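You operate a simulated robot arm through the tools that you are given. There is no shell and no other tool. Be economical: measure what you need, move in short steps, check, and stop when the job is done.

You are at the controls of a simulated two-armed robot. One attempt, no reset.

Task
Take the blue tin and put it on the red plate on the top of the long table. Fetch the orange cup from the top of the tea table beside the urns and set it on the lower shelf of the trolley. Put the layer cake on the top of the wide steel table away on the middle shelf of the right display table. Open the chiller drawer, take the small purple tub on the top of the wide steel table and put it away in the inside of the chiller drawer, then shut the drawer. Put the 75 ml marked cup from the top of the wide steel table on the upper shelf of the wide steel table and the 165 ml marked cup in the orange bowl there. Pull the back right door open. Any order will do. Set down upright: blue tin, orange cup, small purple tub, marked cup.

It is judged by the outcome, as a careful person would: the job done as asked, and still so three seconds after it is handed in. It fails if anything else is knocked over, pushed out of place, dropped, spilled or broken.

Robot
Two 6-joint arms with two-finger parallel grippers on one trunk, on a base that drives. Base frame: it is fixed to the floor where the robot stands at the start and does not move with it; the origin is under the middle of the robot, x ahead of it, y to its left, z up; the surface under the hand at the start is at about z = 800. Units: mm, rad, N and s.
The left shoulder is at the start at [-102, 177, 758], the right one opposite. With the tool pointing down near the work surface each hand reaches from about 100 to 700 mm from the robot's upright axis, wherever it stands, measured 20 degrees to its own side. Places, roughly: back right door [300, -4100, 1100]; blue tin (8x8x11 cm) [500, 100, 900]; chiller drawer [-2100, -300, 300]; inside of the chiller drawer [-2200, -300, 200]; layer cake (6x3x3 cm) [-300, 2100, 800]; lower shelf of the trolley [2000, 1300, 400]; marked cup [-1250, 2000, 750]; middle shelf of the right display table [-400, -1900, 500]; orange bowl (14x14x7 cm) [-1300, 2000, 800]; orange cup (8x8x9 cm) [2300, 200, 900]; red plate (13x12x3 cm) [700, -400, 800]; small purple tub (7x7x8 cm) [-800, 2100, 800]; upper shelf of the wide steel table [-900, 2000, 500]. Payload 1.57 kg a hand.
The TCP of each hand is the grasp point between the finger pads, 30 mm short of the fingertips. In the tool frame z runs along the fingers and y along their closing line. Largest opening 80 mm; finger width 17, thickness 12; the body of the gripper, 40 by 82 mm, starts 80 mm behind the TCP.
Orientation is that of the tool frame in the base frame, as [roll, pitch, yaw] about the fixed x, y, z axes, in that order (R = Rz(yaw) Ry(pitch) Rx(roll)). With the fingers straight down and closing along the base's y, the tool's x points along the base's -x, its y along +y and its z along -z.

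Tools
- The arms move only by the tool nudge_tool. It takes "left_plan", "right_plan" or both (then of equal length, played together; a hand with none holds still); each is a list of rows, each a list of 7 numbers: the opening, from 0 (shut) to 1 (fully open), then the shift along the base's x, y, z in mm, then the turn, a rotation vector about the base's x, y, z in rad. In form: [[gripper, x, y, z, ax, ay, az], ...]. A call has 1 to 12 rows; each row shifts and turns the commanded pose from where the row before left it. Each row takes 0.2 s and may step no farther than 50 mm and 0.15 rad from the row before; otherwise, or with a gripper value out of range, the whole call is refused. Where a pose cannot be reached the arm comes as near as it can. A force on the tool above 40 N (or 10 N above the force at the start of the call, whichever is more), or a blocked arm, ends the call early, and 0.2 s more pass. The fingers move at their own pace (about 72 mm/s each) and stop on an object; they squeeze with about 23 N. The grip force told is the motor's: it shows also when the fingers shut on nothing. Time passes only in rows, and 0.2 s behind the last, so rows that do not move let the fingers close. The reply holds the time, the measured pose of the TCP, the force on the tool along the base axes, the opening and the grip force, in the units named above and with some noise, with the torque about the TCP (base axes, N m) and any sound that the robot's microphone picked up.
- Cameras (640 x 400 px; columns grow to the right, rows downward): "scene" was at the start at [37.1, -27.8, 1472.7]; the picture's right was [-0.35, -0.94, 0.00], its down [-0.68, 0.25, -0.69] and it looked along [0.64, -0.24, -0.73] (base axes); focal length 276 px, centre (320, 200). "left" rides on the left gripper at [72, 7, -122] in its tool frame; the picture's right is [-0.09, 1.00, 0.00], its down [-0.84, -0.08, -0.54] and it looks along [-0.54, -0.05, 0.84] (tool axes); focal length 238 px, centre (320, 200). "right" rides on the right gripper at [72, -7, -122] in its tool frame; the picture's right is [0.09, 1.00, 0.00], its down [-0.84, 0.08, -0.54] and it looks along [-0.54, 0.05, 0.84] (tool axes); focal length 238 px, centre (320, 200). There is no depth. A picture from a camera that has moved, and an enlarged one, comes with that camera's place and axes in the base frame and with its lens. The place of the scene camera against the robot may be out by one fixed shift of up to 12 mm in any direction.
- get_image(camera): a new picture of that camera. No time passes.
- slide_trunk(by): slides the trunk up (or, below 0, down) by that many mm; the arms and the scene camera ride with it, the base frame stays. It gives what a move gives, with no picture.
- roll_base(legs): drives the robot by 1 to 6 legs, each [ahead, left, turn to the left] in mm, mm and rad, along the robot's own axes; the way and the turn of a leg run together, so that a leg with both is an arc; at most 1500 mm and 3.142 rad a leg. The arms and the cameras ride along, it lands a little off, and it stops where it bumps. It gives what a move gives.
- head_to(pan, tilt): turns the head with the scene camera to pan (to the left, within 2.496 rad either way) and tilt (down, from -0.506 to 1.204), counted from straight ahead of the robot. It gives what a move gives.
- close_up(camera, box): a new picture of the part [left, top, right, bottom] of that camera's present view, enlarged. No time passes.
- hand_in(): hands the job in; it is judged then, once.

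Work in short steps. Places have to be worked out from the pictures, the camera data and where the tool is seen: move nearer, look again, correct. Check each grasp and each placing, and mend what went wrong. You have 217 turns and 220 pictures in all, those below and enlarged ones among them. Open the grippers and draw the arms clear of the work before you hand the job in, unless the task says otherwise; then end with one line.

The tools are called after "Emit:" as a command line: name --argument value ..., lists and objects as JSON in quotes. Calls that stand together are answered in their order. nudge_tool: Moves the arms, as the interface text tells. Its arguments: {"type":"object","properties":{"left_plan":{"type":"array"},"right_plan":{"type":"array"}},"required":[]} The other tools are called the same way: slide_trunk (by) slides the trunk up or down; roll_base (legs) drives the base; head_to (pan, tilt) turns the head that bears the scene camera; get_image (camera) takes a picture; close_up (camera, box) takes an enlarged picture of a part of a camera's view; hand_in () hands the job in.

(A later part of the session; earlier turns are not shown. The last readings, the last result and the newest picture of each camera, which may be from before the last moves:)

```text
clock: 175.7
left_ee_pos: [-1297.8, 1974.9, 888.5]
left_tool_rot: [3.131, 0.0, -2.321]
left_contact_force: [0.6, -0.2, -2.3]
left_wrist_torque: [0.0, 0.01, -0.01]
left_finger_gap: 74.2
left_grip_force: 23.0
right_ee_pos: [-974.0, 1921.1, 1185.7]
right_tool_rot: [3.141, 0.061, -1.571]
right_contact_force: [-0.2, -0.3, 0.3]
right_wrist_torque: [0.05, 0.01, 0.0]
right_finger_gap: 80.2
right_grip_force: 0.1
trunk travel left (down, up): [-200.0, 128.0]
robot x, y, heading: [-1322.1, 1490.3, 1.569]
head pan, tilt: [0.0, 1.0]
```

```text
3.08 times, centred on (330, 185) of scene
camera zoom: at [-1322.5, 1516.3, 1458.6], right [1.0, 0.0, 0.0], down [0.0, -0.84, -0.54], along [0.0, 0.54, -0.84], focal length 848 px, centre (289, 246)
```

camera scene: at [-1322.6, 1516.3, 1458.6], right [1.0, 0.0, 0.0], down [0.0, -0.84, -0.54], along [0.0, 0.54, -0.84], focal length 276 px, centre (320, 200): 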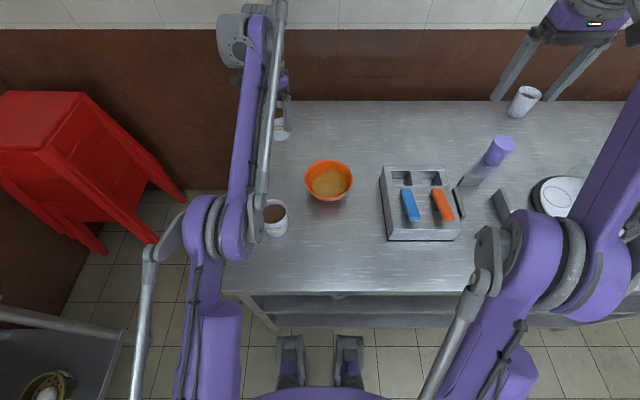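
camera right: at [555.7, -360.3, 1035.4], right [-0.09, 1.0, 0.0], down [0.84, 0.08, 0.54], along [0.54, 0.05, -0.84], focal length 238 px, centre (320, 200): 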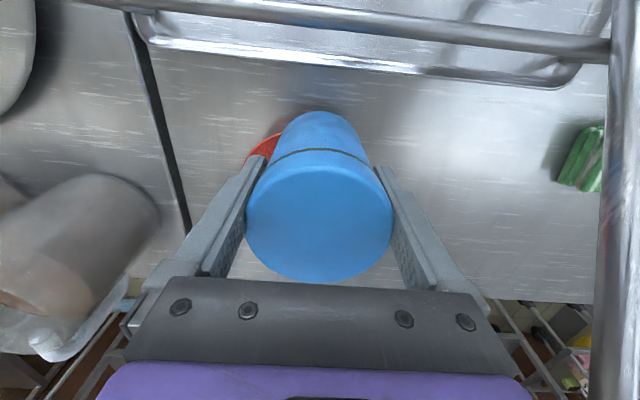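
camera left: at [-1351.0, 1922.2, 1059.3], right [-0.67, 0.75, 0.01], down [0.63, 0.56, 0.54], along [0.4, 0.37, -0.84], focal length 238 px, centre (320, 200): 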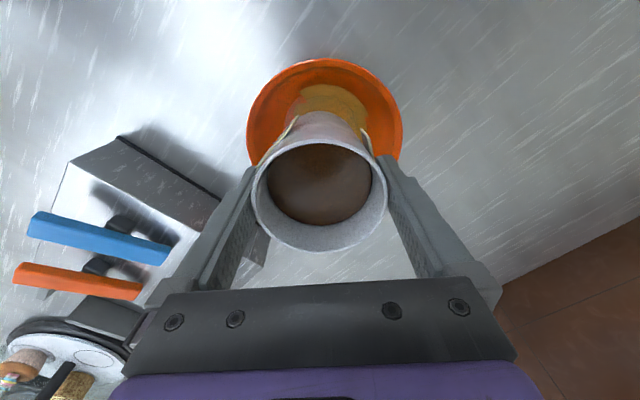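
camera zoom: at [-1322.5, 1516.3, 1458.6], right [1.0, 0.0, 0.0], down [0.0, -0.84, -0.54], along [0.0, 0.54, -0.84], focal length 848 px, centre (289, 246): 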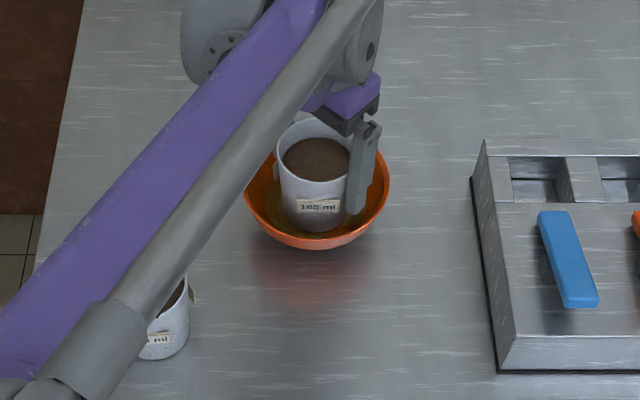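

Emit:
nudge_tool --left_plan '[[0, 0, 0, -3, 0, 0, 0], [0, 0, 0, -3, 0, 0, 0], [0, 0, 0, 0, 0, 0, 0]]'

Emit:
nudge_tool --left_plan '[[0, 0, 0, -3, 0, 0, 0], [0, 0, 0, 0, 0, 0, 0]]'

```text
clock: 176.5
left_ee_pos: [-1296.9, 1975.3, 883.6]
left_tool_rot: [3.132, 0.0, -2.322]
left_contact_force: [0.5, 0.0, -1.9]
left_wrist_torque: [0.0, 0.02, 0.04]
left_finger_gap: 73.8
left_grip_force: 23.1
right_ee_pos: [-974.1, 1921.7, 1186.0]
right_tool_rot: [3.141, 0.061, -1.57]
right_contact_force: [0.9, 0.2, 0.0]
right_wrist_torque: [-0.03, -0.03, -0.01]
right_finger_gap: 80.1
right_grip_force: 0.0
trunk travel left (down, up): [-200.0, 128.0]
robot x, y, heading: [-1319.6, 1485.8, 1.569]
head pan, tilt: [0.0, 1.0]
```

```text
clock: 177.1
left_ee_pos: [-1298.4, 1974.2, 880.3]
left_tool_rot: [3.13, -0.002, -2.321]
left_contact_force: [0.7, 4.3, 16.2]
left_wrist_torque: [0.05, -0.06, -0.01]
left_finger_gap: 74.5
left_grip_force: 23.0
right_ee_pos: [-974.1, 1919.3, 1186.0]
right_tool_rot: [3.14, 0.062, -1.57]
right_contact_force: [-0.3, 1.3, 0.3]
right_wrist_torque: [0.0, -0.01, 0.04]
right_finger_gap: 80.0
right_grip_force: 0.0
trunk travel left (down, up): [-200.0, 128.0]
robot x, y, heading: [-1323.0, 1485.4, 1.573]
head pan, tilt: [0.0, 1.0]
```

Contact. Open slowly and rise straight up.

Emit:
nudge_tool --left_plan '[[0, 0, 0, 1, 0, 0, 0], [0.97, 0, 0, 0, 0, 0, 0], [1, 0, 0, 0, 0, 0, 0], [1, 0, 0, 0, 0, 0, 0], [1, 0, 0, 10, 0, 0, 0], [1, 0, 0, 20, 0, 0, 0], [1, 0, 0, 40, 0, 0, 0], [1, 0, 0, 45, 0, 0, 0], [1, 0, 0, 45, 0, 0, 0], [1, 0, 0, 30, 0, 0, 0]]'

Emit:
get_image --camera "left"

Emit:
close_up --camera "scene" --box '[240, 120, 420, 250]'

```text
clock: 179.3
left_ee_pos: [-1297.6, 1971.4, 1071.9]
left_tool_rot: [3.13, 0.001, -2.321]
left_contact_force: [-0.1, -0.7, 0.4]
left_wrist_torque: [0.0, 0.02, 0.06]
left_finger_gap: 79.9
left_grip_force: 0.0
right_ee_pos: [-974.2, 1920.7, 1185.3]
right_tool_rot: [3.141, 0.06, -1.571]
right_contact_force: [0.0, -0.2, 0.0]
right_wrist_torque: [0.03, 0.01, 0.01]
right_finger_gap: 80.0
right_grip_force: 0.1
trunk travel left (down, up): [-200.0, 128.0]
robot x, y, heading: [-1322.7, 1485.5, 1.569]
head pan, tilt: [0.0, 1.0]
```

```text
136 pictures are left
camera left: at [-1350.2, 1923.6, 1193.9], right [-0.67, 0.75, 0.01], down [0.63, 0.56, 0.54], along [0.4, 0.37, -0.84], focal length 238 px, centre (320, 200)
```

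left: 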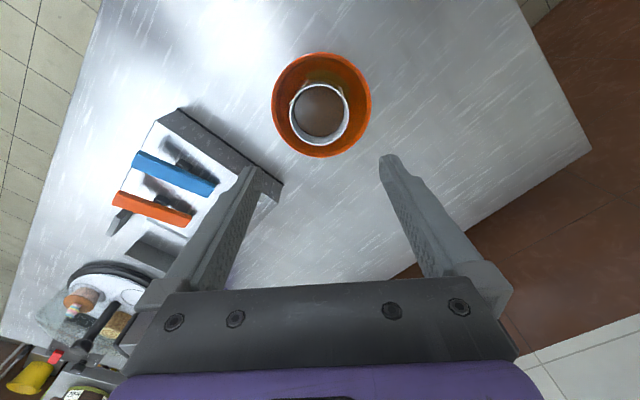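

```text
3.08 times, centred on (330, 185) of scene
camera zoom: at [-1322.5, 1516.1, 1458.6], right [1.0, 0.0, 0.0], down [0.0, -0.84, -0.54], along [0.0, 0.54, -0.84], focal length 848 px, centre (289, 246)
```

zoom: 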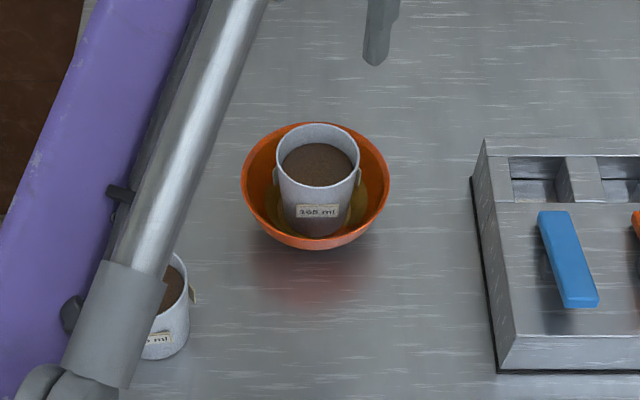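

165 ml is in the bowl, upright. Next I square the left hand and move right to pick up the purple tub.

Emit:
nudge_tool --left_plan '[[1, -10, -10, 10, 0, 0, 0.15], [1, -10, -20, 10, 0, 0, 0.15], [1, -10, -20, 10, 0, 0, 0.15], [1, -10, -20, 0, 0, 0, 0.15], [1, -10, -20, 0, 0, 0, 0.15], [1, 0, 0, 0, 0, 0, 0]]'

Emit:
roll_base --legs '[[0, -690, 0]]'

Emit:
get_image --camera "left"

Emit:
get_image --camera "scene"

Emit:
get_image --camera "right"

```text
clock: 180.7
left_ee_pos: [-1347.1, 1883.4, 1101.9]
left_tool_rot: [3.131, -0.002, -1.57]
left_contact_force: [-0.2, 0.1, 0.1]
left_wrist_torque: [-0.02, 0.01, 0.02]
left_finger_gap: 80.1
left_grip_force: 0.0
right_ee_pos: [-974.4, 1921.7, 1185.3]
right_tool_rot: [3.141, 0.062, -1.572]
right_contact_force: [0.6, 0.0, 1.2]
right_wrist_torque: [-0.01, 0.01, -0.02]
right_finger_gap: 80.2
right_grip_force: 0.0
trunk travel left (down, up): [-200.0, 128.0]
robot x, y, heading: [-1322.8, 1481.5, 1.571]
head pan, tilt: [0.0, 1.0]
```

```text
clock: 187.2
left_ee_pos: [-666.1, 1885.4, 1101.6]
left_tool_rot: [3.13, 0.001, -1.565]
left_contact_force: [-0.1, 0.5, 0.6]
left_wrist_torque: [0.03, -0.04, 0.0]
left_finger_gap: 80.0
left_grip_force: 0.0
right_ee_pos: [-293.7, 1924.5, 1186.4]
right_tool_rot: [3.141, 0.062, -1.565]
right_contact_force: [-0.1, -0.3, 0.1]
right_wrist_torque: [0.02, 0.0, 0.0]
right_finger_gap: 80.3
right_grip_force: 0.1
trunk travel left (down, up): [-200.0, 128.0]
robot x, y, heading: [-638.0, 1491.5, 1.578]
head pan, tilt: [0.0, 1.0]
```

```text
134 pictures are left
camera left: at [-671.1, 1812.4, 1223.6], right [-1.0, 0.09, 0.01], down [0.08, 0.84, 0.54], along [0.04, 0.54, -0.84], focal length 238 px, centre (320, 200)
```

left: 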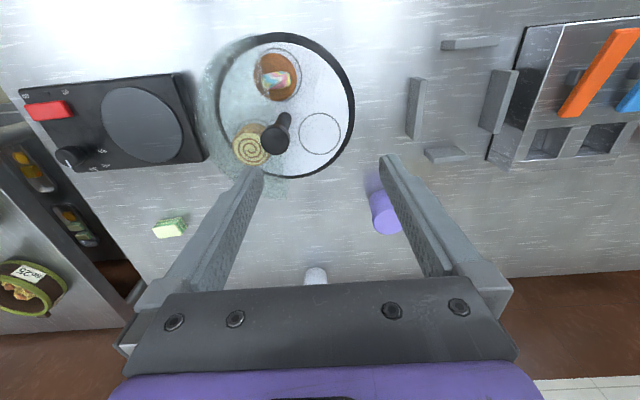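

```text
133 pictures are left
camera scene: at [-640.0, 1518.3, 1458.6], right [1.0, 0.01, 0.0], down [0.0, -0.84, -0.54], along [0.0, 0.54, -0.84], focal length 276 px, centre (320, 200)
```

scene: 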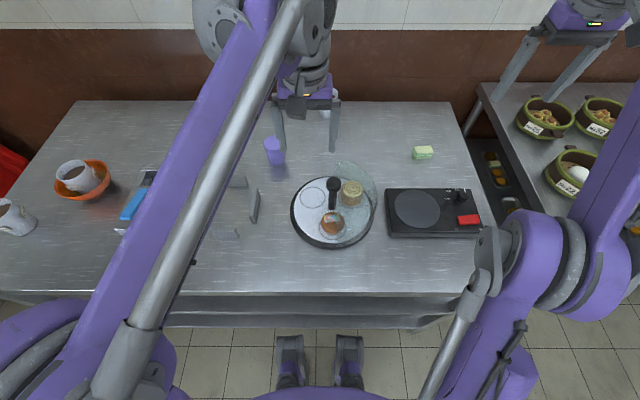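

```text
132 pictures are left
camera right: at [-287.8, 1844.6, 1303.8], right [-1.0, -0.1, -0.01], down [-0.08, 0.8, 0.59], along [-0.05, 0.59, -0.81], focal length 238 px, centre (320, 200)
```

right: 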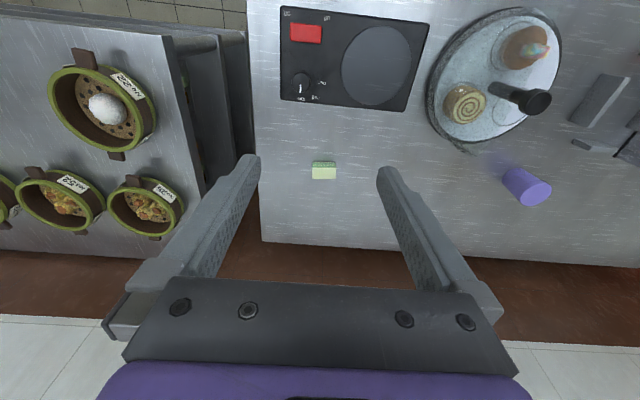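

Tub at (-777, 2090), top z≈865; cake at (-314, 2119). Move the left hand above the tub.

Emit:
nudge_tool --left_plan '[[1, -18.5, 34, -24, 0, 0, 0], [1, -18.5, 34, -24, 0, 0, 0], [1, -18.5, 34, -24, 0, 0, 0], [1, -18.5, 34, -24, 0, 0, 0], [1, -18.5, 34, -24, 0, 0, 0], [1, -18.5, 34, -24, 0, 0, 0], [1, 0, 0, 0, 0, 0, 0]]'

Emit:
get_image --camera "left"

```text
clock: 188.8
left_ee_pos: [-774.1, 2088.0, 957.0]
left_tool_rot: [3.131, 0.001, -1.566]
left_contact_force: [0.3, 0.1, -0.6]
left_wrist_torque: [0.03, 0.0, 0.02]
left_finger_gap: 79.9
left_grip_force: 0.1
right_ee_pos: [-294.1, 1923.2, 1185.4]
right_tool_rot: [-3.141, 0.062, -1.565]
right_contact_force: [-0.3, 0.4, 0.2]
right_wrist_torque: [-0.02, -0.01, 0.0]
right_finger_gap: 80.0
right_grip_force: 0.1
trunk travel left (down, up): [-200.0, 128.0]
robot x, y, heading: [-638.7, 1488.0, 1.578]
head pan, tilt: [0.0, 1.0]
```

```text
131 pictures are left
camera left: at [-779.6, 2015.7, 1078.3], right [-1.0, 0.09, 0.01], down [0.08, 0.84, 0.54], along [0.04, 0.54, -0.84], focal length 238 px, centre (320, 200)
```

left: 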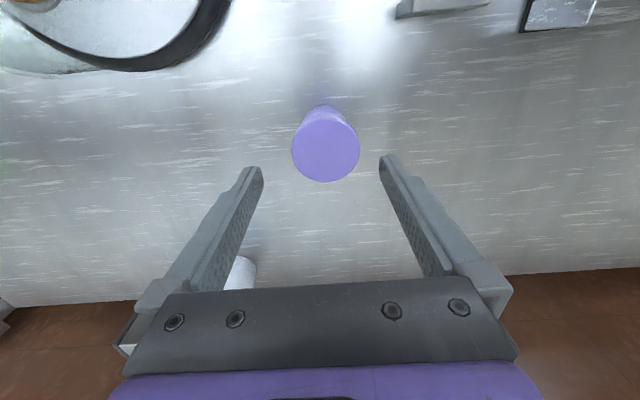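

Tub top at (-780, 2094), 64 mm wide. Correct, descend and grip.

Emit:
nudge_tool --left_plan '[[1, -6, 6.5, -20, 0, 0, 0], [1, 0, 0, -30, 0, 0, 0], [1, 0, 0, -30, 0, 0, 0], [1, 0, 0, -32, 0, 0, 0], [1, 0, 0, 0, 0, 0, 0], [0, 0, 0, 0, 0, 0, 0], [0, 0, 0, 0, 0, 0, 0], [0, 0, 0, 0, 0, 0, 0]]'

Emit:
nudge_tool --left_plan '[[0, 0, 0, 8, 0, 0, 0], [0, 0, 0, 25, 0, 0, 0], [0, 0, 0, 40, 0, 0, 0], [0, 0, 0, 45, 0, 0, 0], [0, 0, -30, 40, 0, 0, 0], [0, 0, -35, 30, 0, 0, 0], [0, 0, -35, 20, 0, 0, 0], [0, 0, -35, 0, 0, 0, 0], [0, 0, -35, 0, 0, 0, 0]]'

Emit:
get_image --camera "left"

```text
clock: 190.6
left_ee_pos: [-783.1, 2094.5, 844.9]
left_tool_rot: [3.13, 0.002, -1.566]
left_contact_force: [0.7, -0.4, -0.3]
left_wrist_torque: [0.03, -0.02, 0.01]
left_finger_gap: 60.4
left_grip_force: 22.8
right_ee_pos: [-295.2, 1924.4, 1186.6]
right_tool_rot: [3.141, 0.062, -1.566]
right_contact_force: [-0.6, -0.5, 0.6]
right_wrist_torque: [-0.01, 0.02, -0.04]
right_finger_gap: 80.0
right_grip_force: 0.0
trunk travel left (down, up): [-200.0, 128.0]
robot x, y, heading: [-640.5, 1486.1, 1.575]
head pan, tilt: [0.0, 1.0]
```

```text
clock: 192.6
left_ee_pos: [-781.9, 1926.2, 1054.4]
left_tool_rot: [3.132, 0.001, -1.565]
left_contact_force: [-0.1, -0.3, -1.6]
left_wrist_torque: [-0.01, 0.01, -0.04]
left_finger_gap: 60.4
left_grip_force: 23.3
right_ee_pos: [-295.0, 1922.8, 1185.7]
right_tool_rot: [3.141, 0.062, -1.565]
right_contact_force: [-0.7, -0.5, 0.0]
right_wrist_torque: [0.0, 0.0, -0.01]
right_finger_gap: 80.4
right_grip_force: 0.0
trunk travel left (down, up): [-200.0, 128.0]
robot x, y, heading: [-642.6, 1481.4, 1.573]
head pan, tilt: [0.0, 1.0]
```

```text
130 pictures are left
camera left: at [-788.3, 1852.8, 1176.6], right [-1.0, 0.09, 0.01], down [0.08, 0.84, 0.54], along [0.04, 0.54, -0.84], focal length 238 px, centre (320, 200)
```

left: 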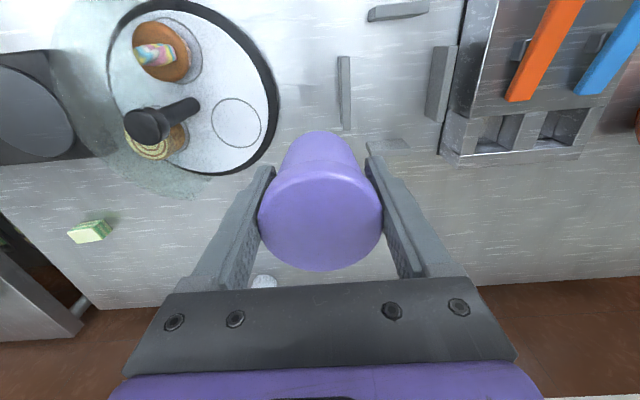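

Tub held. Raise the left hand further and shift the base right 130 for the cake.

Emit:
nudge_tool --left_plan '[[0, 0, -20, 30, 0, 0, 0], [0, 0, -20, 30, 0, 0, 0], [0, 0, -20, 10, 0, 0, 0], [0, 0, 0, 0, 0, 0, 0]]'

Emit:
roll_base --legs '[[0, -130, 0]]'

Emit:
nudge_tool --right_plan '[[1, -23, 17, -38, 0.121, 0, 0], [1, -23, 17, -38, 0.121, 0, 0], [1, -23, 17, -38, 0.121, 0, 0], [1, -23, 17, -38, 0.121, 0, 0], [1, -23, 17, -38, 0.121, 0, 0], [1, -23, 17, -38, 0.121, 0, 0], [1, 0, 0, 0, 0, 0, 0]]'

Emit:
get_image --camera "right"

Emit:
get_image --camera "scene"

```text
clock: 193.6
left_ee_pos: [-783.9, 1865.5, 1124.0]
left_tool_rot: [3.133, -0.002, -1.565]
left_contact_force: [-0.1, -0.1, -1.8]
left_wrist_torque: [0.01, 0.01, -0.01]
left_finger_gap: 60.6
left_grip_force: 22.8
right_ee_pos: [-294.5, 1925.6, 1184.8]
right_tool_rot: [3.14, 0.062, -1.566]
right_contact_force: [0.3, 0.4, -0.4]
right_wrist_torque: [-0.03, -0.01, 0.02]
right_finger_gap: 80.0
right_grip_force: 0.1
trunk travel left (down, up): [-200.0, 128.0]
robot x, y, heading: [-642.0, 1486.5, 1.575]
head pan, tilt: [0.0, 1.0]
```

```text
clock: 195.4
left_ee_pos: [-651.5, 1866.5, 1124.3]
left_tool_rot: [3.131, 0.0, -1.566]
left_contact_force: [-0.3, 0.3, -1.1]
left_wrist_torque: [-0.03, 0.02, -0.05]
left_finger_gap: 60.5
left_grip_force: 22.8
right_ee_pos: [-160.5, 1923.3, 1185.7]
right_tool_rot: [3.141, 0.061, -1.568]
right_contact_force: [0.1, -0.3, 0.0]
right_wrist_torque: [0.02, 0.05, 0.0]
right_finger_gap: 80.0
right_grip_force: 0.1
trunk travel left (down, up): [-200.0, 128.0]
robot x, y, heading: [-512.9, 1484.4, 1.574]
head pan, tilt: [0.0, 1.0]
```

```text
clock: 197.0
left_ee_pos: [-651.7, 1865.2, 1124.2]
left_tool_rot: [3.132, -0.001, -1.569]
left_contact_force: [-0.4, 0.4, -1.3]
left_wrist_torque: [-0.02, 0.03, 0.02]
left_finger_gap: 60.4
left_grip_force: 22.8
right_ee_pos: [-296.6, 2024.1, 957.4]
right_tool_rot: [-3.137, 0.789, -1.565]
right_contact_force: [1.6, -0.3, 0.0]
right_wrist_torque: [0.0, -0.01, -0.02]
right_finger_gap: 80.1
right_grip_force: 0.1
trunk travel left (down, up): [-200.0, 128.0]
robot x, y, heading: [-510.4, 1491.7, 1.581]
head pan, tilt: [0.0, 1.0]
```

```text
129 pictures are left
camera right: at [-291.0, 1885.6, 993.5], right [-1.0, -0.07, -0.07], down [-0.08, 0.2, 0.98], along [-0.05, 0.98, -0.21], focal length 238 px, centre (320, 200)
```

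right: 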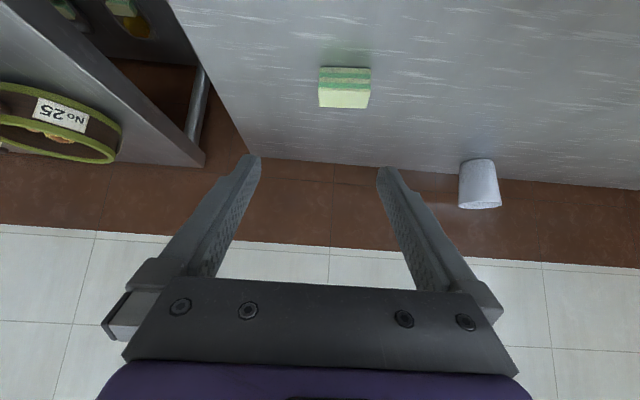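

```text
128 pictures are left
camera scene: at [-508.7, 1518.7, 1458.6], right [1.0, 0.0, 0.0], down [0.0, -0.84, -0.54], along [0.0, 0.54, -0.84], focal length 276 px, centre (320, 200)
```

scene: 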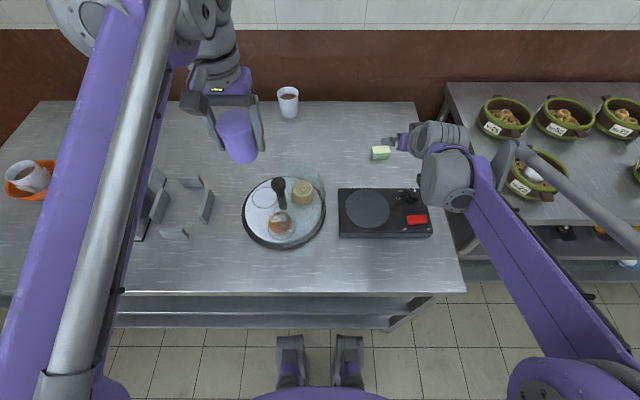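

Cake at x≈-321, y 2122–2157, z 783–811. Move in with tilted fingers straddling its length.

Emit:
nudge_tool --right_plan '[[1, -8, 30, -25, 0, 0, 0], [1, -8, 30, -25, 0, 0, 0], [1, -8, 28, -27, 0, 0, 0], [1, 0, 12, -28, 0, 0, 0], [1, 0, 8, -18, 0, 0, 0], [1, 0, 0, -10, 0, 0, 0], [1, 0, 0, 0, 0, 0, 0]]'

Emit:
get_image --camera "right"

```text
clock: 198.6
left_ee_pos: [-652.4, 1865.1, 1124.3]
left_tool_rot: [3.131, 0.0, -1.569]
left_contact_force: [0.0, -0.1, -0.7]
left_wrist_torque: [0.03, 0.04, -0.01]
left_finger_gap: 60.5
left_grip_force: 22.7
right_ee_pos: [-324.0, 2134.0, 826.2]
right_tool_rot: [-3.139, 0.796, -1.568]
right_contact_force: [-0.3, 8.5, 27.4]
right_wrist_torque: [0.67, 0.96, -0.34]
right_finger_gap: 79.6
right_grip_force: 0.0
trunk travel left (down, up): [-200.0, 128.0]
robot x, y, heading: [-512.4, 1488.2, 1.573]
head pan, tilt: [0.0, 1.0]
```

```text
127 pictures are left
camera right: at [-319.0, 1996.4, 862.4], right [-1.0, -0.07, -0.07], down [-0.08, 0.2, 0.98], along [-0.05, 0.98, -0.2], focal length 238 px, centre (320, 200)
```

right: 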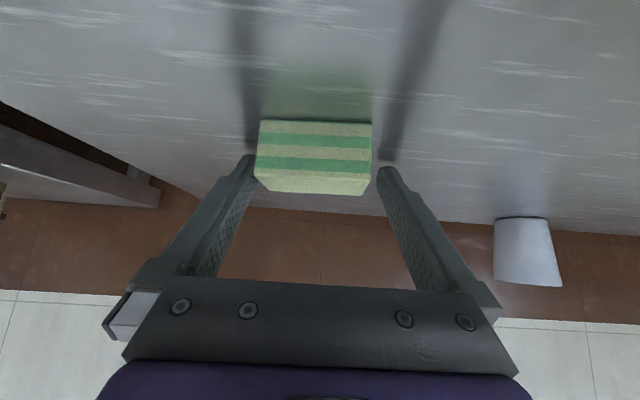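

Touching something: I raise slightly, shift 4 mm in +x to centre on the cake, and look again.

Emit:
nudge_tool --right_plan '[[1, 0, 0, 8, 0, 0, 0], [1, 4, 0, 0, 0, 0, 0], [1, 0, 0, 0, 0, 0, 0]]'

Emit:
close_up --camera "right" --box '[200, 80, 440, 230]'

Emit:
close_up --camera "scene" --box '[340, 100, 460, 190]'

```text
clock: 199.4
left_ee_pos: [-652.5, 1866.9, 1124.8]
left_tool_rot: [3.131, 0.001, -1.567]
left_contact_force: [-0.6, 0.1, -2.0]
left_wrist_torque: [-0.01, 0.0, 0.0]
left_finger_gap: 60.5
left_grip_force: 23.0
right_ee_pos: [-320.0, 2134.4, 833.6]
right_tool_rot: [-3.139, 0.786, -1.565]
right_contact_force: [0.0, 0.1, 0.4]
right_wrist_torque: [0.01, 0.01, 0.02]
right_finger_gap: 80.1
right_grip_force: 0.0
trunk travel left (down, up): [-200.0, 128.0]
robot x, y, heading: [-506.5, 1487.3, 1.573]
head pan, tilt: [0.0, 1.0]
```

```text
2.67 times, centred on (320, 155) of right
camera zoom: at [-313.7, 1996.3, 868.8], right [-1.0, -0.07, -0.07], down [-0.08, 0.21, 0.97], along [-0.05, 0.98, -0.21], focal length 636 px, centre (320, 320)
```

zoom: 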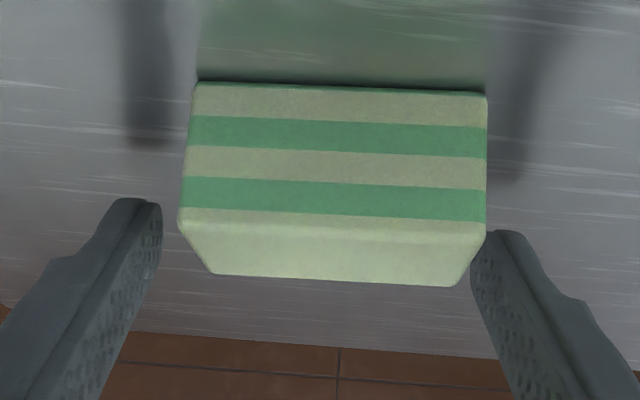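

```text
4.44 times, centred on (400, 145) of scene
camera zoom: at [-508.9, 1519.0, 1458.6], right [1.0, 0.0, 0.0], down [0.0, -0.84, -0.54], along [0.0, 0.54, -0.84], focal length 1224 px, centre (-36, 444)
```

zoom: 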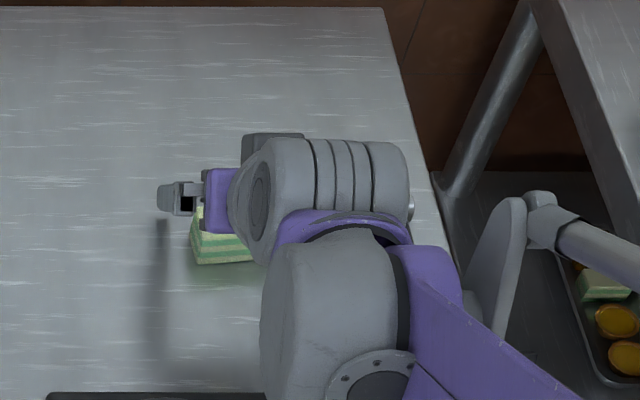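

The table is actually at z≈799, so the cake centre is y≈2122. I adjust y by -16 and x by -2, lower to z≈829 and close.

Emit:
nudge_tool --right_plan '[[1, -2, -16, 0, 0, 0, 0], [1, 0, 0, -4, 0, 0, 0], [1, 0, 0, 0, 0, 0, 0], [0.8, 0, 0, 0, 0, 0, 0], [0.6, 0, 0, 0, 0, 0, 0], [0.3, 0, 0, 0, 0, 0, 0], [0.3, 0, 0, 0, 0, 0, 0]]'

Emit:
close_up --camera "right" --box '[200, 80, 440, 230]'

```text
clock: 201.0
left_ee_pos: [-651.8, 1866.5, 1124.8]
left_tool_rot: [3.131, 0.0, -1.567]
left_contact_force: [0.3, -0.8, -1.1]
left_wrist_torque: [0.0, 0.0, 0.02]
left_finger_gap: 60.5
left_grip_force: 23.0
right_ee_pos: [-320.5, 2118.7, 828.1]
right_tool_rot: [-3.138, 0.788, -1.565]
right_contact_force: [-0.4, 0.1, -0.3]
right_wrist_torque: [-0.04, -0.01, 0.03]
right_finger_gap: 53.9
right_grip_force: 22.8
trunk travel left (down, up): [-200.0, 128.0]
robot x, y, heading: [-507.4, 1490.2, 1.572]
head pan, tilt: [0.0, 1.0]
```

```text
2.67 times, centred on (320, 155) of right
camera zoom: at [-315.2, 1980.4, 864.4], right [-1.0, -0.07, -0.07], down [-0.08, 0.21, 0.98], along [-0.05, 0.98, -0.21], focal length 636 px, centre (320, 320)
```

zoom: 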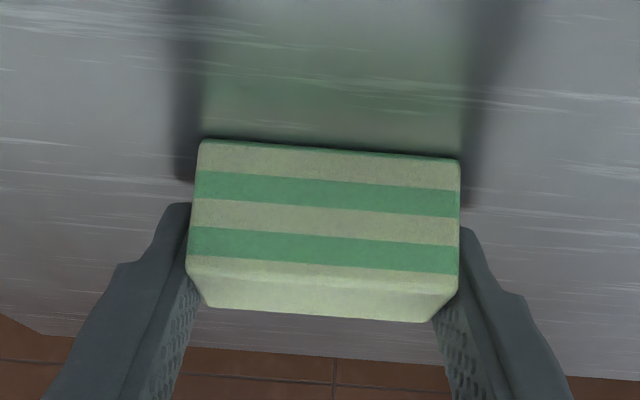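

Gripped at 54 mm. Lift and check.

Emit:
nudge_tool --right_plan '[[0, 0, 0, 8, 0, 0, 0], [0, 0, 0, 25, 0, 0, 0], [0, 0, -10, 40, 0, 0, 0], [0, 0, -25, 40, 0, 0, 0], [0, 0, -25, 40, 0, 0, 0], [0, 0, -35, 30, 0, 0, 0], [0, 0, -40, 0, 0, 0, 0], [0, 0, 0, 0, 0, 0, 0]]'

Emit:
get_image --camera "right"

```text
clock: 202.8
left_ee_pos: [-651.8, 1867.5, 1123.5]
left_tool_rot: [3.131, -0.002, -1.566]
left_contact_force: [-0.1, -0.4, -1.4]
left_wrist_torque: [0.0, 0.02, -0.04]
left_finger_gap: 60.6
left_grip_force: 23.2
right_ee_pos: [-321.5, 1983.4, 1009.5]
right_tool_rot: [-3.139, 0.787, -1.565]
right_contact_force: [-0.7, 0.3, -0.2]
right_wrist_torque: [0.01, -0.02, 0.0]
right_finger_gap: 54.1
right_grip_force: 23.2
trunk travel left (down, up): [-200.0, 128.0]
robot x, y, heading: [-510.1, 1486.9, 1.576]
head pan, tilt: [0.0, 1.0]
```

```text
123 pictures are left
camera right: at [-314.5, 1846.3, 1046.8], right [-1.0, -0.07, -0.07], down [-0.08, 0.21, 0.98], along [-0.05, 0.98, -0.21], focal length 238 px, centre (320, 200)
```

right: 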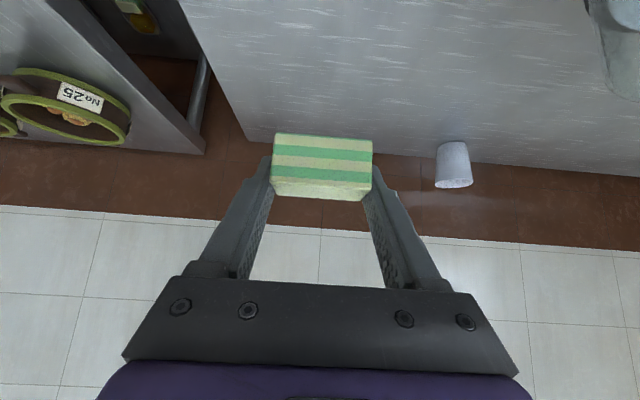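

Both items are held. Back off, turn to face +x, go back to x≈-1310, and slide down the corridor.

Emit:
roll_base --legs '[[-600, 0, 0], [0, 0, -1.5708], [-800, 0, 0]]'

Emit:
head_to --pan -1.3 --tilt 0.5

Emit:
get_image --camera "scene"

```text
clock: 213.9
left_ee_pos: [-917.6, 1033.4, 1124.1]
left_tool_rot: [3.13, -0.002, -3.131]
left_contact_force: [-0.2, 0.0, -0.8]
left_wrist_torque: [0.02, -0.01, 0.02]
left_finger_gap: 60.4
left_grip_force: 23.3
right_ee_pos: [-798.3, 703.4, 1011.2]
right_tool_rot: [-3.14, 0.788, -3.129]
right_contact_force: [-0.8, 0.1, -0.6]
right_wrist_torque: [-0.02, 0.02, 0.02]
right_finger_gap: 53.8
right_grip_force: 22.9
trunk travel left (down, up): [-200.0, 128.0]
robot x, y, heading: [-1293.8, 888.2, 0.007]
head pan, tilt: [0.0, 1.0]
```

```text
clock: 215.3
left_ee_pos: [-918.1, 1034.7, 1123.8]
left_tool_rot: [3.13, 0.0, -3.131]
left_contact_force: [0.6, 0.7, -2.0]
left_wrist_torque: [-0.01, 0.01, 0.02]
left_finger_gap: 60.6
left_grip_force: 23.1
right_ee_pos: [-797.7, 703.0, 1010.5]
right_tool_rot: [-3.138, 0.787, -3.128]
right_contact_force: [0.2, 0.2, -0.7]
right_wrist_torque: [-0.01, -0.02, -0.02]
right_finger_gap: 53.8
right_grip_force: 22.7
trunk travel left (down, up): [-200.0, 128.0]
robot x, y, heading: [-1296.6, 885.5, 0.008]
head pan, tilt: [-1.3, 0.499]
```

```text
122 pictures are left
camera scene: at [-1307.7, 800.6, 1499.7], right [-0.96, -0.28, 0.0], down [-0.13, 0.46, -0.88], along [0.24, -0.84, -0.48], focal length 276 px, centre (320, 200)
```

scene: 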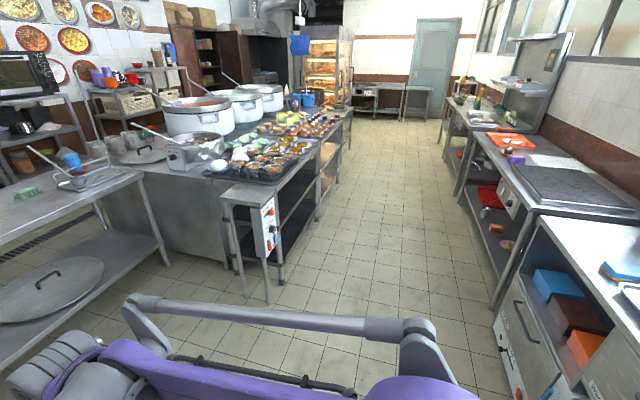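

The corridor is clear. Slide right 2600 mm to the display table's middle.

Emit:
roll_base --legs '[[-40, 0, -0.008], [0, -1300, 0], [0, -1250, 0]]'

Emit:
head_to --pan 0.0 --tilt 0.6

Emit:
get_image --camera "scene"

```text
clock: 238.0
left_ee_pos: [-932.9, -1479.2, 1124.4]
left_tool_rot: [3.132, 0.0, -3.118]
left_contact_force: [-0.3, 0.9, -3.0]
left_wrist_torque: [0.01, -0.02, -0.01]
left_finger_gap: 60.6
left_grip_force: 23.0
right_ee_pos: [-808.3, -1808.5, 1009.8]
right_tool_rot: [-3.139, 0.787, -3.115]
right_contact_force: [0.5, -0.3, -0.7]
right_wrist_torque: [0.0, -0.01, 0.0]
right_finger_gap: 54.1
right_grip_force: 22.7
trunk travel left (down, up): [-200.0, 128.0]
robot x, y, heading: [-1307.1, -1629.9, 0.021]
head pan, tilt: [-1.3, 0.499]
```

```text
clock: 239.4
left_ee_pos: [-932.5, -1478.7, 1123.6]
left_tool_rot: [3.131, 0.0, -3.118]
left_contact_force: [0.1, 0.4, -1.8]
left_wrist_torque: [0.02, 0.01, -0.02]
left_finger_gap: 60.6
left_grip_force: 23.6
right_ee_pos: [-808.2, -1807.6, 1011.7]
right_tool_rot: [-3.138, 0.787, -3.115]
right_contact_force: [-0.3, 0.0, -0.4]
right_wrist_torque: [0.02, -0.01, 0.0]
right_finger_gap: 53.8
right_grip_force: 23.1
trunk travel left (down, up): [-200.0, 128.0]
robot x, y, heading: [-1309.2, -1629.8, 0.025]
head pan, tilt: [0.0, 0.6]
```

```text
121 pictures are left
camera scene: at [-1258.2, -1628.3, 1490.6], right [0.02, -1.0, 0.0], down [-0.56, -0.01, -0.83], along [0.82, 0.02, -0.56], focal length 276 px, centre (320, 200)
```

scene: 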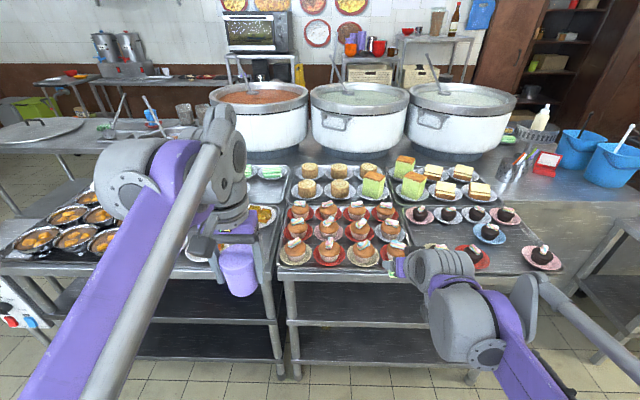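

I see the right display table with open shelves below its top. Lower the trunk and the right hand in front of it, then look in.

Emit:
slide_trunk --by -200

Emit:
nudge_tool --right_plan '[[0, -10, 0, -25, 0, 0, 0], [0, -10, 0, -30, 0, 0, 0], [0, -10, 0, -30, 0, 0, 0], [0, 0, 0, -30, 0, 0, 0], [0, 0, 0, -30, 0, 0, 0], [0, 0, 0, -30, 0, 0, 0], [0, 0, 0, -25, 0, 0, 0], [0, 0, 0, 0, 0, 0, 0]]'

Emit:
get_image --camera "right"

Emit:
get_image --camera "scene"

```text
clock: 241.6
left_ee_pos: [-934.1, -1479.2, 923.4]
left_tool_rot: [3.131, 0.001, -3.117]
left_contact_force: [0.3, -0.3, -1.0]
left_wrist_torque: [0.03, -0.02, 0.02]
left_finger_gap: 60.4
left_grip_force: 22.7
right_ee_pos: [-809.5, -1807.3, 810.3]
right_tool_rot: [-3.137, 0.786, -3.116]
right_contact_force: [0.1, 0.7, -1.1]
right_wrist_torque: [0.0, -0.02, 0.01]
right_finger_gap: 53.6
right_grip_force: 22.7
trunk travel left (down, up): [0.0, 328.0]
robot x, y, heading: [-1312.2, -1632.6, 0.024]
head pan, tilt: [0.0, 0.6]
```

```text
clock: 243.4
left_ee_pos: [-933.5, -1478.8, 924.2]
left_tool_rot: [3.132, 0.001, -3.118]
left_contact_force: [0.5, -0.2, -1.8]
left_wrist_torque: [0.01, 0.0, 0.05]
left_finger_gap: 60.5
left_grip_force: 22.8
right_ee_pos: [-838.1, -1808.2, 612.0]
right_tool_rot: [-3.137, 0.788, -3.116]
right_contact_force: [0.3, -0.2, 0.0]
right_wrist_torque: [-0.03, -0.01, 0.03]
right_finger_gap: 53.8
right_grip_force: 22.8
trunk travel left (down, up): [0.0, 328.0]
robot x, y, heading: [-1307.2, -1631.0, 0.024]
head pan, tilt: [0.0, 0.6]
```

```text
120 pictures are left
camera right: at [-976.7, -1818.2, 646.9], right [-0.09, 0.99, -0.07], down [0.2, 0.08, 0.98], along [0.97, 0.07, -0.21], focal length 238 px, centre (320, 200)
```

right: 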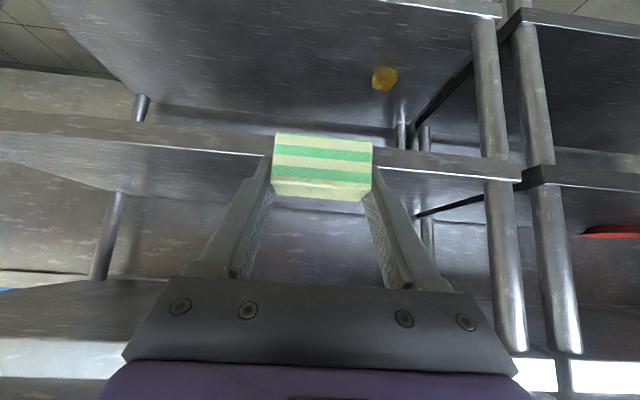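

```text
119 pictures are left
camera scene: at [-1210.4, -1627.0, 1289.3], right [0.03, -1.0, 0.0], down [-0.56, -0.01, -0.83], along [0.82, 0.02, -0.56], focal length 276 px, centre (320, 200)
```

scene: 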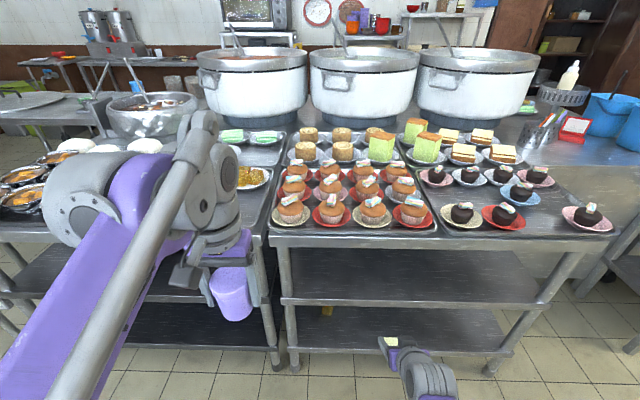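

Middle shelf: front edge x≈-672, z≈538, empty. Lower the cake slightly, raise the tub for clearance, then drive in 140 first.

Emit:
nudge_tool --right_plan '[[0, 0, 0, -8, 0, 0, 0], [0, 0, 0, -8, 0, 0, 0], [0, 0, 0, 0, 0, 0, 0], [0, 0, 0, 0, 0, 0, 0]]' --left_plan '[[0, -10, 0, 25, 0, 0, 0], [0, -15, 0, 30, 0, 0, 0], [0, -15, 0, 25, 0, 0, 0], [0, 0, 0, 0, 0, 0, 0]]'

Emit:
roll_base --legs '[[140, 0, -0.023]]'

Emit:
head_to --pan -0.2 --tilt 0.9

Emit:
get_image --camera "right"

Emit:
get_image --camera "scene"

```text
clock: 244.4
left_ee_pos: [-974.2, -1479.6, 1003.7]
left_tool_rot: [3.13, 0.0, -3.117]
left_contact_force: [-0.3, -0.3, -2.8]
left_wrist_torque: [-0.01, 0.0, -0.02]
left_finger_gap: 60.4
left_grip_force: 22.9
right_ee_pos: [-838.9, -1808.6, 595.1]
right_tool_rot: [-3.138, 0.789, -3.117]
right_contact_force: [0.4, -0.8, -0.3]
right_wrist_torque: [0.02, 0.01, 0.01]
right_finger_gap: 53.9
right_grip_force: 23.2
trunk travel left (down, up): [0.0, 328.0]
robot x, y, heading: [-1311.4, -1634.1, 0.024]
head pan, tilt: [0.0, 0.6]
```

```text
clock: 245.7
left_ee_pos: [-832.1, -1486.3, 1004.7]
left_tool_rot: [3.132, -0.002, 3.141]
left_contact_force: [0.0, 0.5, -1.9]
left_wrist_torque: [-0.02, -0.01, -0.01]
left_finger_gap: 60.4
left_grip_force: 23.0
right_ee_pos: [-704.2, -1816.5, 593.9]
right_tool_rot: [-3.137, 0.787, -3.138]
right_contact_force: [0.7, -0.8, -0.1]
right_wrist_torque: [0.03, 0.03, 0.06]
right_finger_gap: 53.6
right_grip_force: 23.6
trunk travel left (down, up): [0.0, 328.0]
robot x, y, heading: [-1170.2, -1629.0, 0.002]
head pan, tilt: [0.0, 0.6]
```

```text
clock: 246.5
left_ee_pos: [-832.8, -1485.3, 1005.5]
left_tool_rot: [3.132, -0.002, -3.141]
left_contact_force: [-1.0, 0.6, -1.0]
left_wrist_torque: [0.0, 0.04, 0.01]
left_finger_gap: 60.6
left_grip_force: 23.0
right_ee_pos: [-705.2, -1818.4, 594.9]
right_tool_rot: [-3.139, 0.789, -3.138]
right_contact_force: [-0.8, -0.5, -1.0]
right_wrist_torque: [0.0, 0.0, -0.01]
right_finger_gap: 53.8
right_grip_force: 22.5
trunk travel left (down, up): [0.0, 328.0]
robot x, y, heading: [-1173.4, -1628.1, -0.0]
head pan, tilt: [-0.201, 0.901]
```

```text
118 pictures are left
camera right: at [-842.9, -1825.0, 631.1], right [-0.07, 1.0, -0.07], down [0.21, 0.08, 0.98], along [0.98, 0.05, -0.21], focal length 238 px, centre (320, 200)
```

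right: 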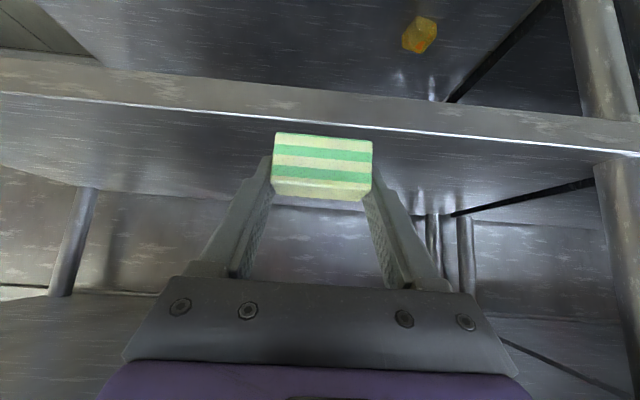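

```text
117 pictures are left
camera scene: at [-1086.7, -1642.5, 1264.6], right [-0.2, -0.98, 0.0], down [-0.77, 0.15, -0.62], along [0.61, -0.12, -0.78], focal length 276 px, centre (320, 200)
```

scene: 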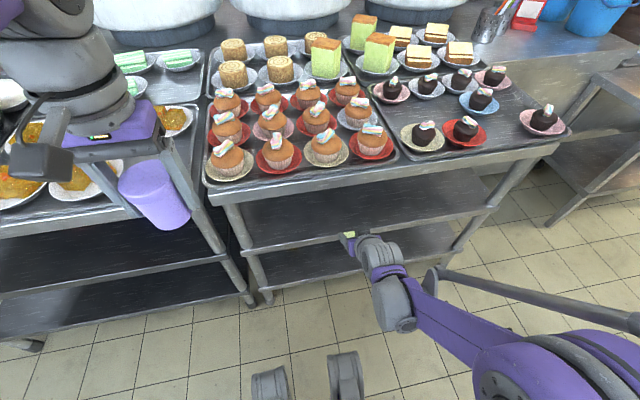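

Edge at z≈528–538; cake clears it. Drive in 95 more and check.

Emit:
roll_base --legs '[[95, 0, 0]]'

Emit:
get_image --camera "right"

Emit:
close_up --camera "scene" --box '[220, 120, 460, 320]'

```text
clock: 247.6
left_ee_pos: [-738.6, -1484.9, 1004.4]
left_tool_rot: [3.131, -0.002, -3.14]
left_contact_force: [-0.4, -0.6, -1.8]
left_wrist_torque: [0.0, 0.02, -0.01]
left_finger_gap: 60.8
left_grip_force: 23.1
right_ee_pos: [-610.3, -1816.8, 594.3]
right_tool_rot: [-3.138, 0.787, -3.136]
right_contact_force: [1.0, 0.4, 0.1]
right_wrist_torque: [-0.03, 0.02, 0.0]
right_finger_gap: 53.9
right_grip_force: 23.3
trunk travel left (down, up): [0.0, 328.0]
robot x, y, heading: [-1079.3, -1629.6, 0.002]
head pan, tilt: [-0.201, 0.901]
```

```text
116 pictures are left
camera right: at [-748.9, -1824.3, 630.9], right [-0.07, 1.0, -0.07], down [0.21, 0.08, 0.97], along [0.98, 0.05, -0.21], focal length 238 px, centre (320, 200)
```

right: 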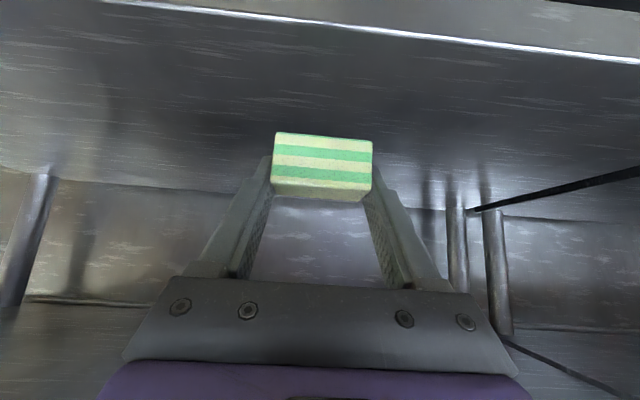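

```text
2.00 times, centred on (340, 220) of scene
camera zoom: at [-992.7, -1642.2, 1264.5], right [-0.2, -0.98, 0.0], down [-0.77, 0.15, -0.62], along [0.61, -0.12, -0.78], focal length 551 px, centre (280, 160)
```

zoom: 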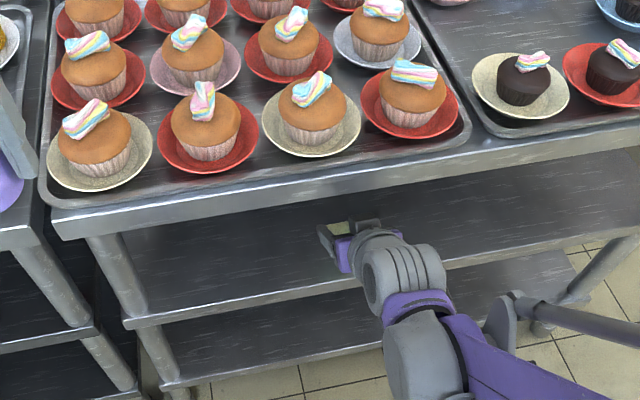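

The shelf is nearer z≈512 and the edge x≈-645. Lower 20, move 25 deeper, then continue to contact.

Emit:
nudge_tool --right_plan '[[0, 0, 0, -12, 0, 0, 0], [0, 0, 0, -10, 0, 0, 0], [0, 13, 0, 0, 0, 0, 0], [0, 12, 0, 0, 0, 0, 0], [0, 0, 0, -8, 0, 0, 0], [0, 0, 0, 0, 0, 0, 0]]'

Emit:
get_image --camera "right"

```text
clock: 249.0
left_ee_pos: [-739.1, -1485.5, 1003.5]
left_tool_rot: [3.131, 0.0, -3.14]
left_contact_force: [-0.6, 0.4, -1.0]
left_wrist_torque: [0.0, 0.01, -0.02]
left_finger_gap: 60.1
left_grip_force: 23.5
right_ee_pos: [-585.3, -1816.6, 564.4]
right_tool_rot: [-3.137, 0.787, -3.136]
right_contact_force: [-0.2, 0.4, -0.2]
right_wrist_torque: [0.01, -0.04, -0.01]
right_finger_gap: 54.0
right_grip_force: 23.4
trunk travel left (down, up): [0.0, 328.0]
robot x, y, heading: [-1073.7, -1626.3, -0.0]
head pan, tilt: [-0.201, 0.901]
```

```text
114 pictures are left
camera right: at [-724.1, -1824.0, 601.3], right [-0.07, 1.0, -0.07], down [0.21, 0.08, 0.98], along [0.98, 0.05, -0.21], focal length 238 px, centre (320, 200)
```

right: 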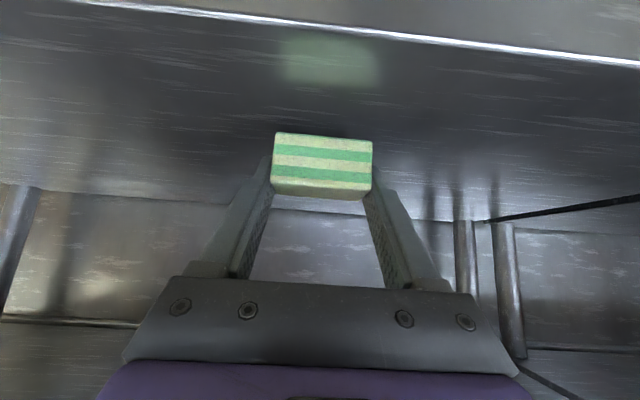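

Emit:
nudge_tool --right_plan '[[0, 0, 0, -5, 0, 0, 0], [0, 0, 0, -4, 0, 0, 0], [0, 0, 0, -3, 0, 0, 0], [0, 0, 0, 0, 0, 0, 0]]'

Emit:
nudge_tool --right_plan '[[0, 0, 0, -3, 0, 0, 0], [0, 0, 0, -3, 0, 0, 0], [0, 0, 0, 0, 0, 0, 0]]'

Emit:
get_image --camera "right"

```text
clock: 250.0
left_ee_pos: [-739.5, -1485.1, 1004.4]
left_tool_rot: [3.131, -0.003, -3.139]
left_contact_force: [0.3, -0.4, -0.2]
left_wrist_torque: [-0.01, 0.02, -0.03]
left_finger_gap: 60.4
left_grip_force: 22.6
right_ee_pos: [-585.2, -1815.8, 552.6]
right_tool_rot: [-3.138, 0.787, -3.135]
right_contact_force: [-0.8, -0.1, 0.1]
right_wrist_torque: [-0.01, 0.0, -0.01]
right_finger_gap: 53.8
right_grip_force: 23.4
trunk travel left (down, up): [0.0, 328.0]
robot x, y, heading: [-1077.3, -1626.2, 0.006]
head pan, tilt: [-0.201, 0.901]
```

```text
clock: 250.8
left_ee_pos: [-741.1, -1484.8, 1005.4]
left_tool_rot: [3.131, 0.001, -3.141]
left_contact_force: [1.1, 0.5, -0.5]
left_wrist_torque: [-0.04, 0.02, -0.01]
left_finger_gap: 60.6
left_grip_force: 23.0
right_ee_pos: [-586.5, -1815.4, 547.8]
right_tool_rot: [-3.138, 0.789, -3.136]
right_contact_force: [0.8, 0.2, 18.3]
right_wrist_torque: [-0.09, 0.12, -0.03]
right_finger_gap: 54.0
right_grip_force: 22.7
trunk travel left (down, up): [0.0, 328.0]
robot x, y, heading: [-1074.2, -1626.0, 0.001]
head pan, tilt: [-0.201, 0.901]
```

```text
113 pictures are left
camera right: at [-724.4, -1824.2, 583.7], right [-0.07, 1.0, -0.07], down [0.2, 0.08, 0.98], along [0.98, 0.05, -0.21], focal length 238 px, centre (320, 200)
```

right: 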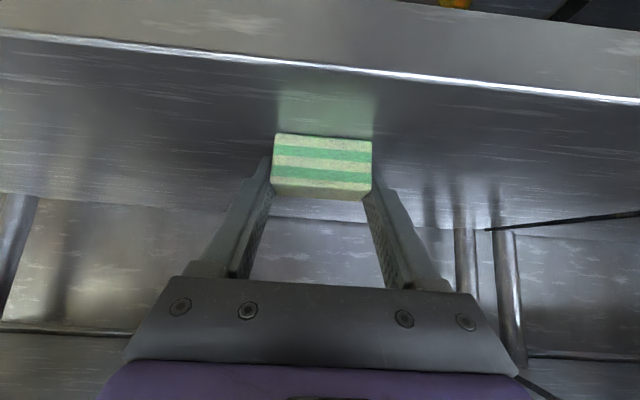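

Contact; cake rests on the shelf. Ease, open and back out with the base.

Emit:
nudge_tool --right_plan '[[0, 0, 0, 2, 0, 0, 0], [0.8, 0, 0, 0, 0, 0, 0], [1, 0, 0, 0, 0, 0, 0], [1, 0, 0, 2, 0, 0, 0], [1, 0, 0, 0, 0, 0, 0]]'

Emit:
roll_base --legs '[[-300, 0, 0]]'

Emit:
get_image --camera "right"

```text
clock: 252.0
left_ee_pos: [-741.4, -1484.4, 1003.8]
left_tool_rot: [3.132, -0.001, -3.139]
left_contact_force: [-0.5, -0.6, -1.8]
left_wrist_torque: [-0.01, 0.0, -0.01]
left_finger_gap: 60.5
left_grip_force: 22.8
right_ee_pos: [-585.9, -1816.6, 550.9]
right_tool_rot: [-3.137, 0.786, -3.138]
right_contact_force: [0.1, 0.2, 0.5]
right_wrist_torque: [0.0, 0.0, -0.01]
right_finger_gap: 80.2
right_grip_force: 0.0
trunk travel left (down, up): [0.0, 328.0]
robot x, y, heading: [-1079.3, -1627.0, 0.005]
head pan, tilt: [-0.201, 0.901]
```

```text
clock: 254.1
left_ee_pos: [-1039.6, -1485.2, 1005.4]
left_tool_rot: [3.131, 0.0, -3.135]
left_contact_force: [-0.4, 0.4, -2.0]
left_wrist_torque: [0.01, -0.01, 0.0]
left_finger_gap: 60.6
left_grip_force: 23.3
right_ee_pos: [-885.7, -1815.6, 549.9]
right_tool_rot: [-3.138, 0.788, -3.132]
right_contact_force: [0.4, -0.6, 0.8]
right_wrist_torque: [0.01, 0.01, 0.0]
right_finger_gap: 80.0
right_grip_force: 0.0
trunk travel left (down, up): [0.0, 328.0]
robot x, y, heading: [-1375.5, -1630.9, 0.009]
head pan, tilt: [-0.201, 0.901]
```

```text
112 pictures are left
camera right: at [-1022.8, -1823.9, 587.3], right [-0.07, 1.0, -0.07], down [0.21, 0.08, 0.98], along [0.98, 0.06, -0.21], focal length 238 px, centre (320, 200)
```

right: 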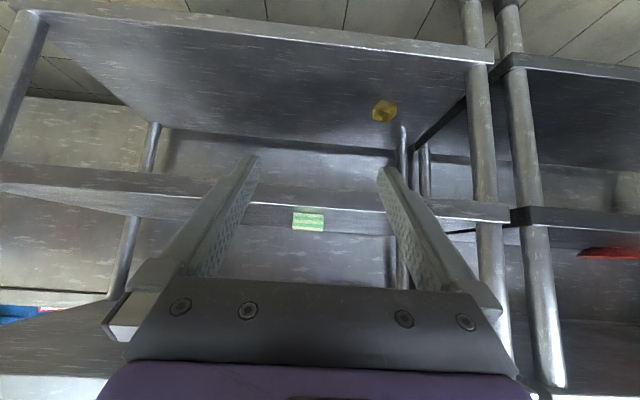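

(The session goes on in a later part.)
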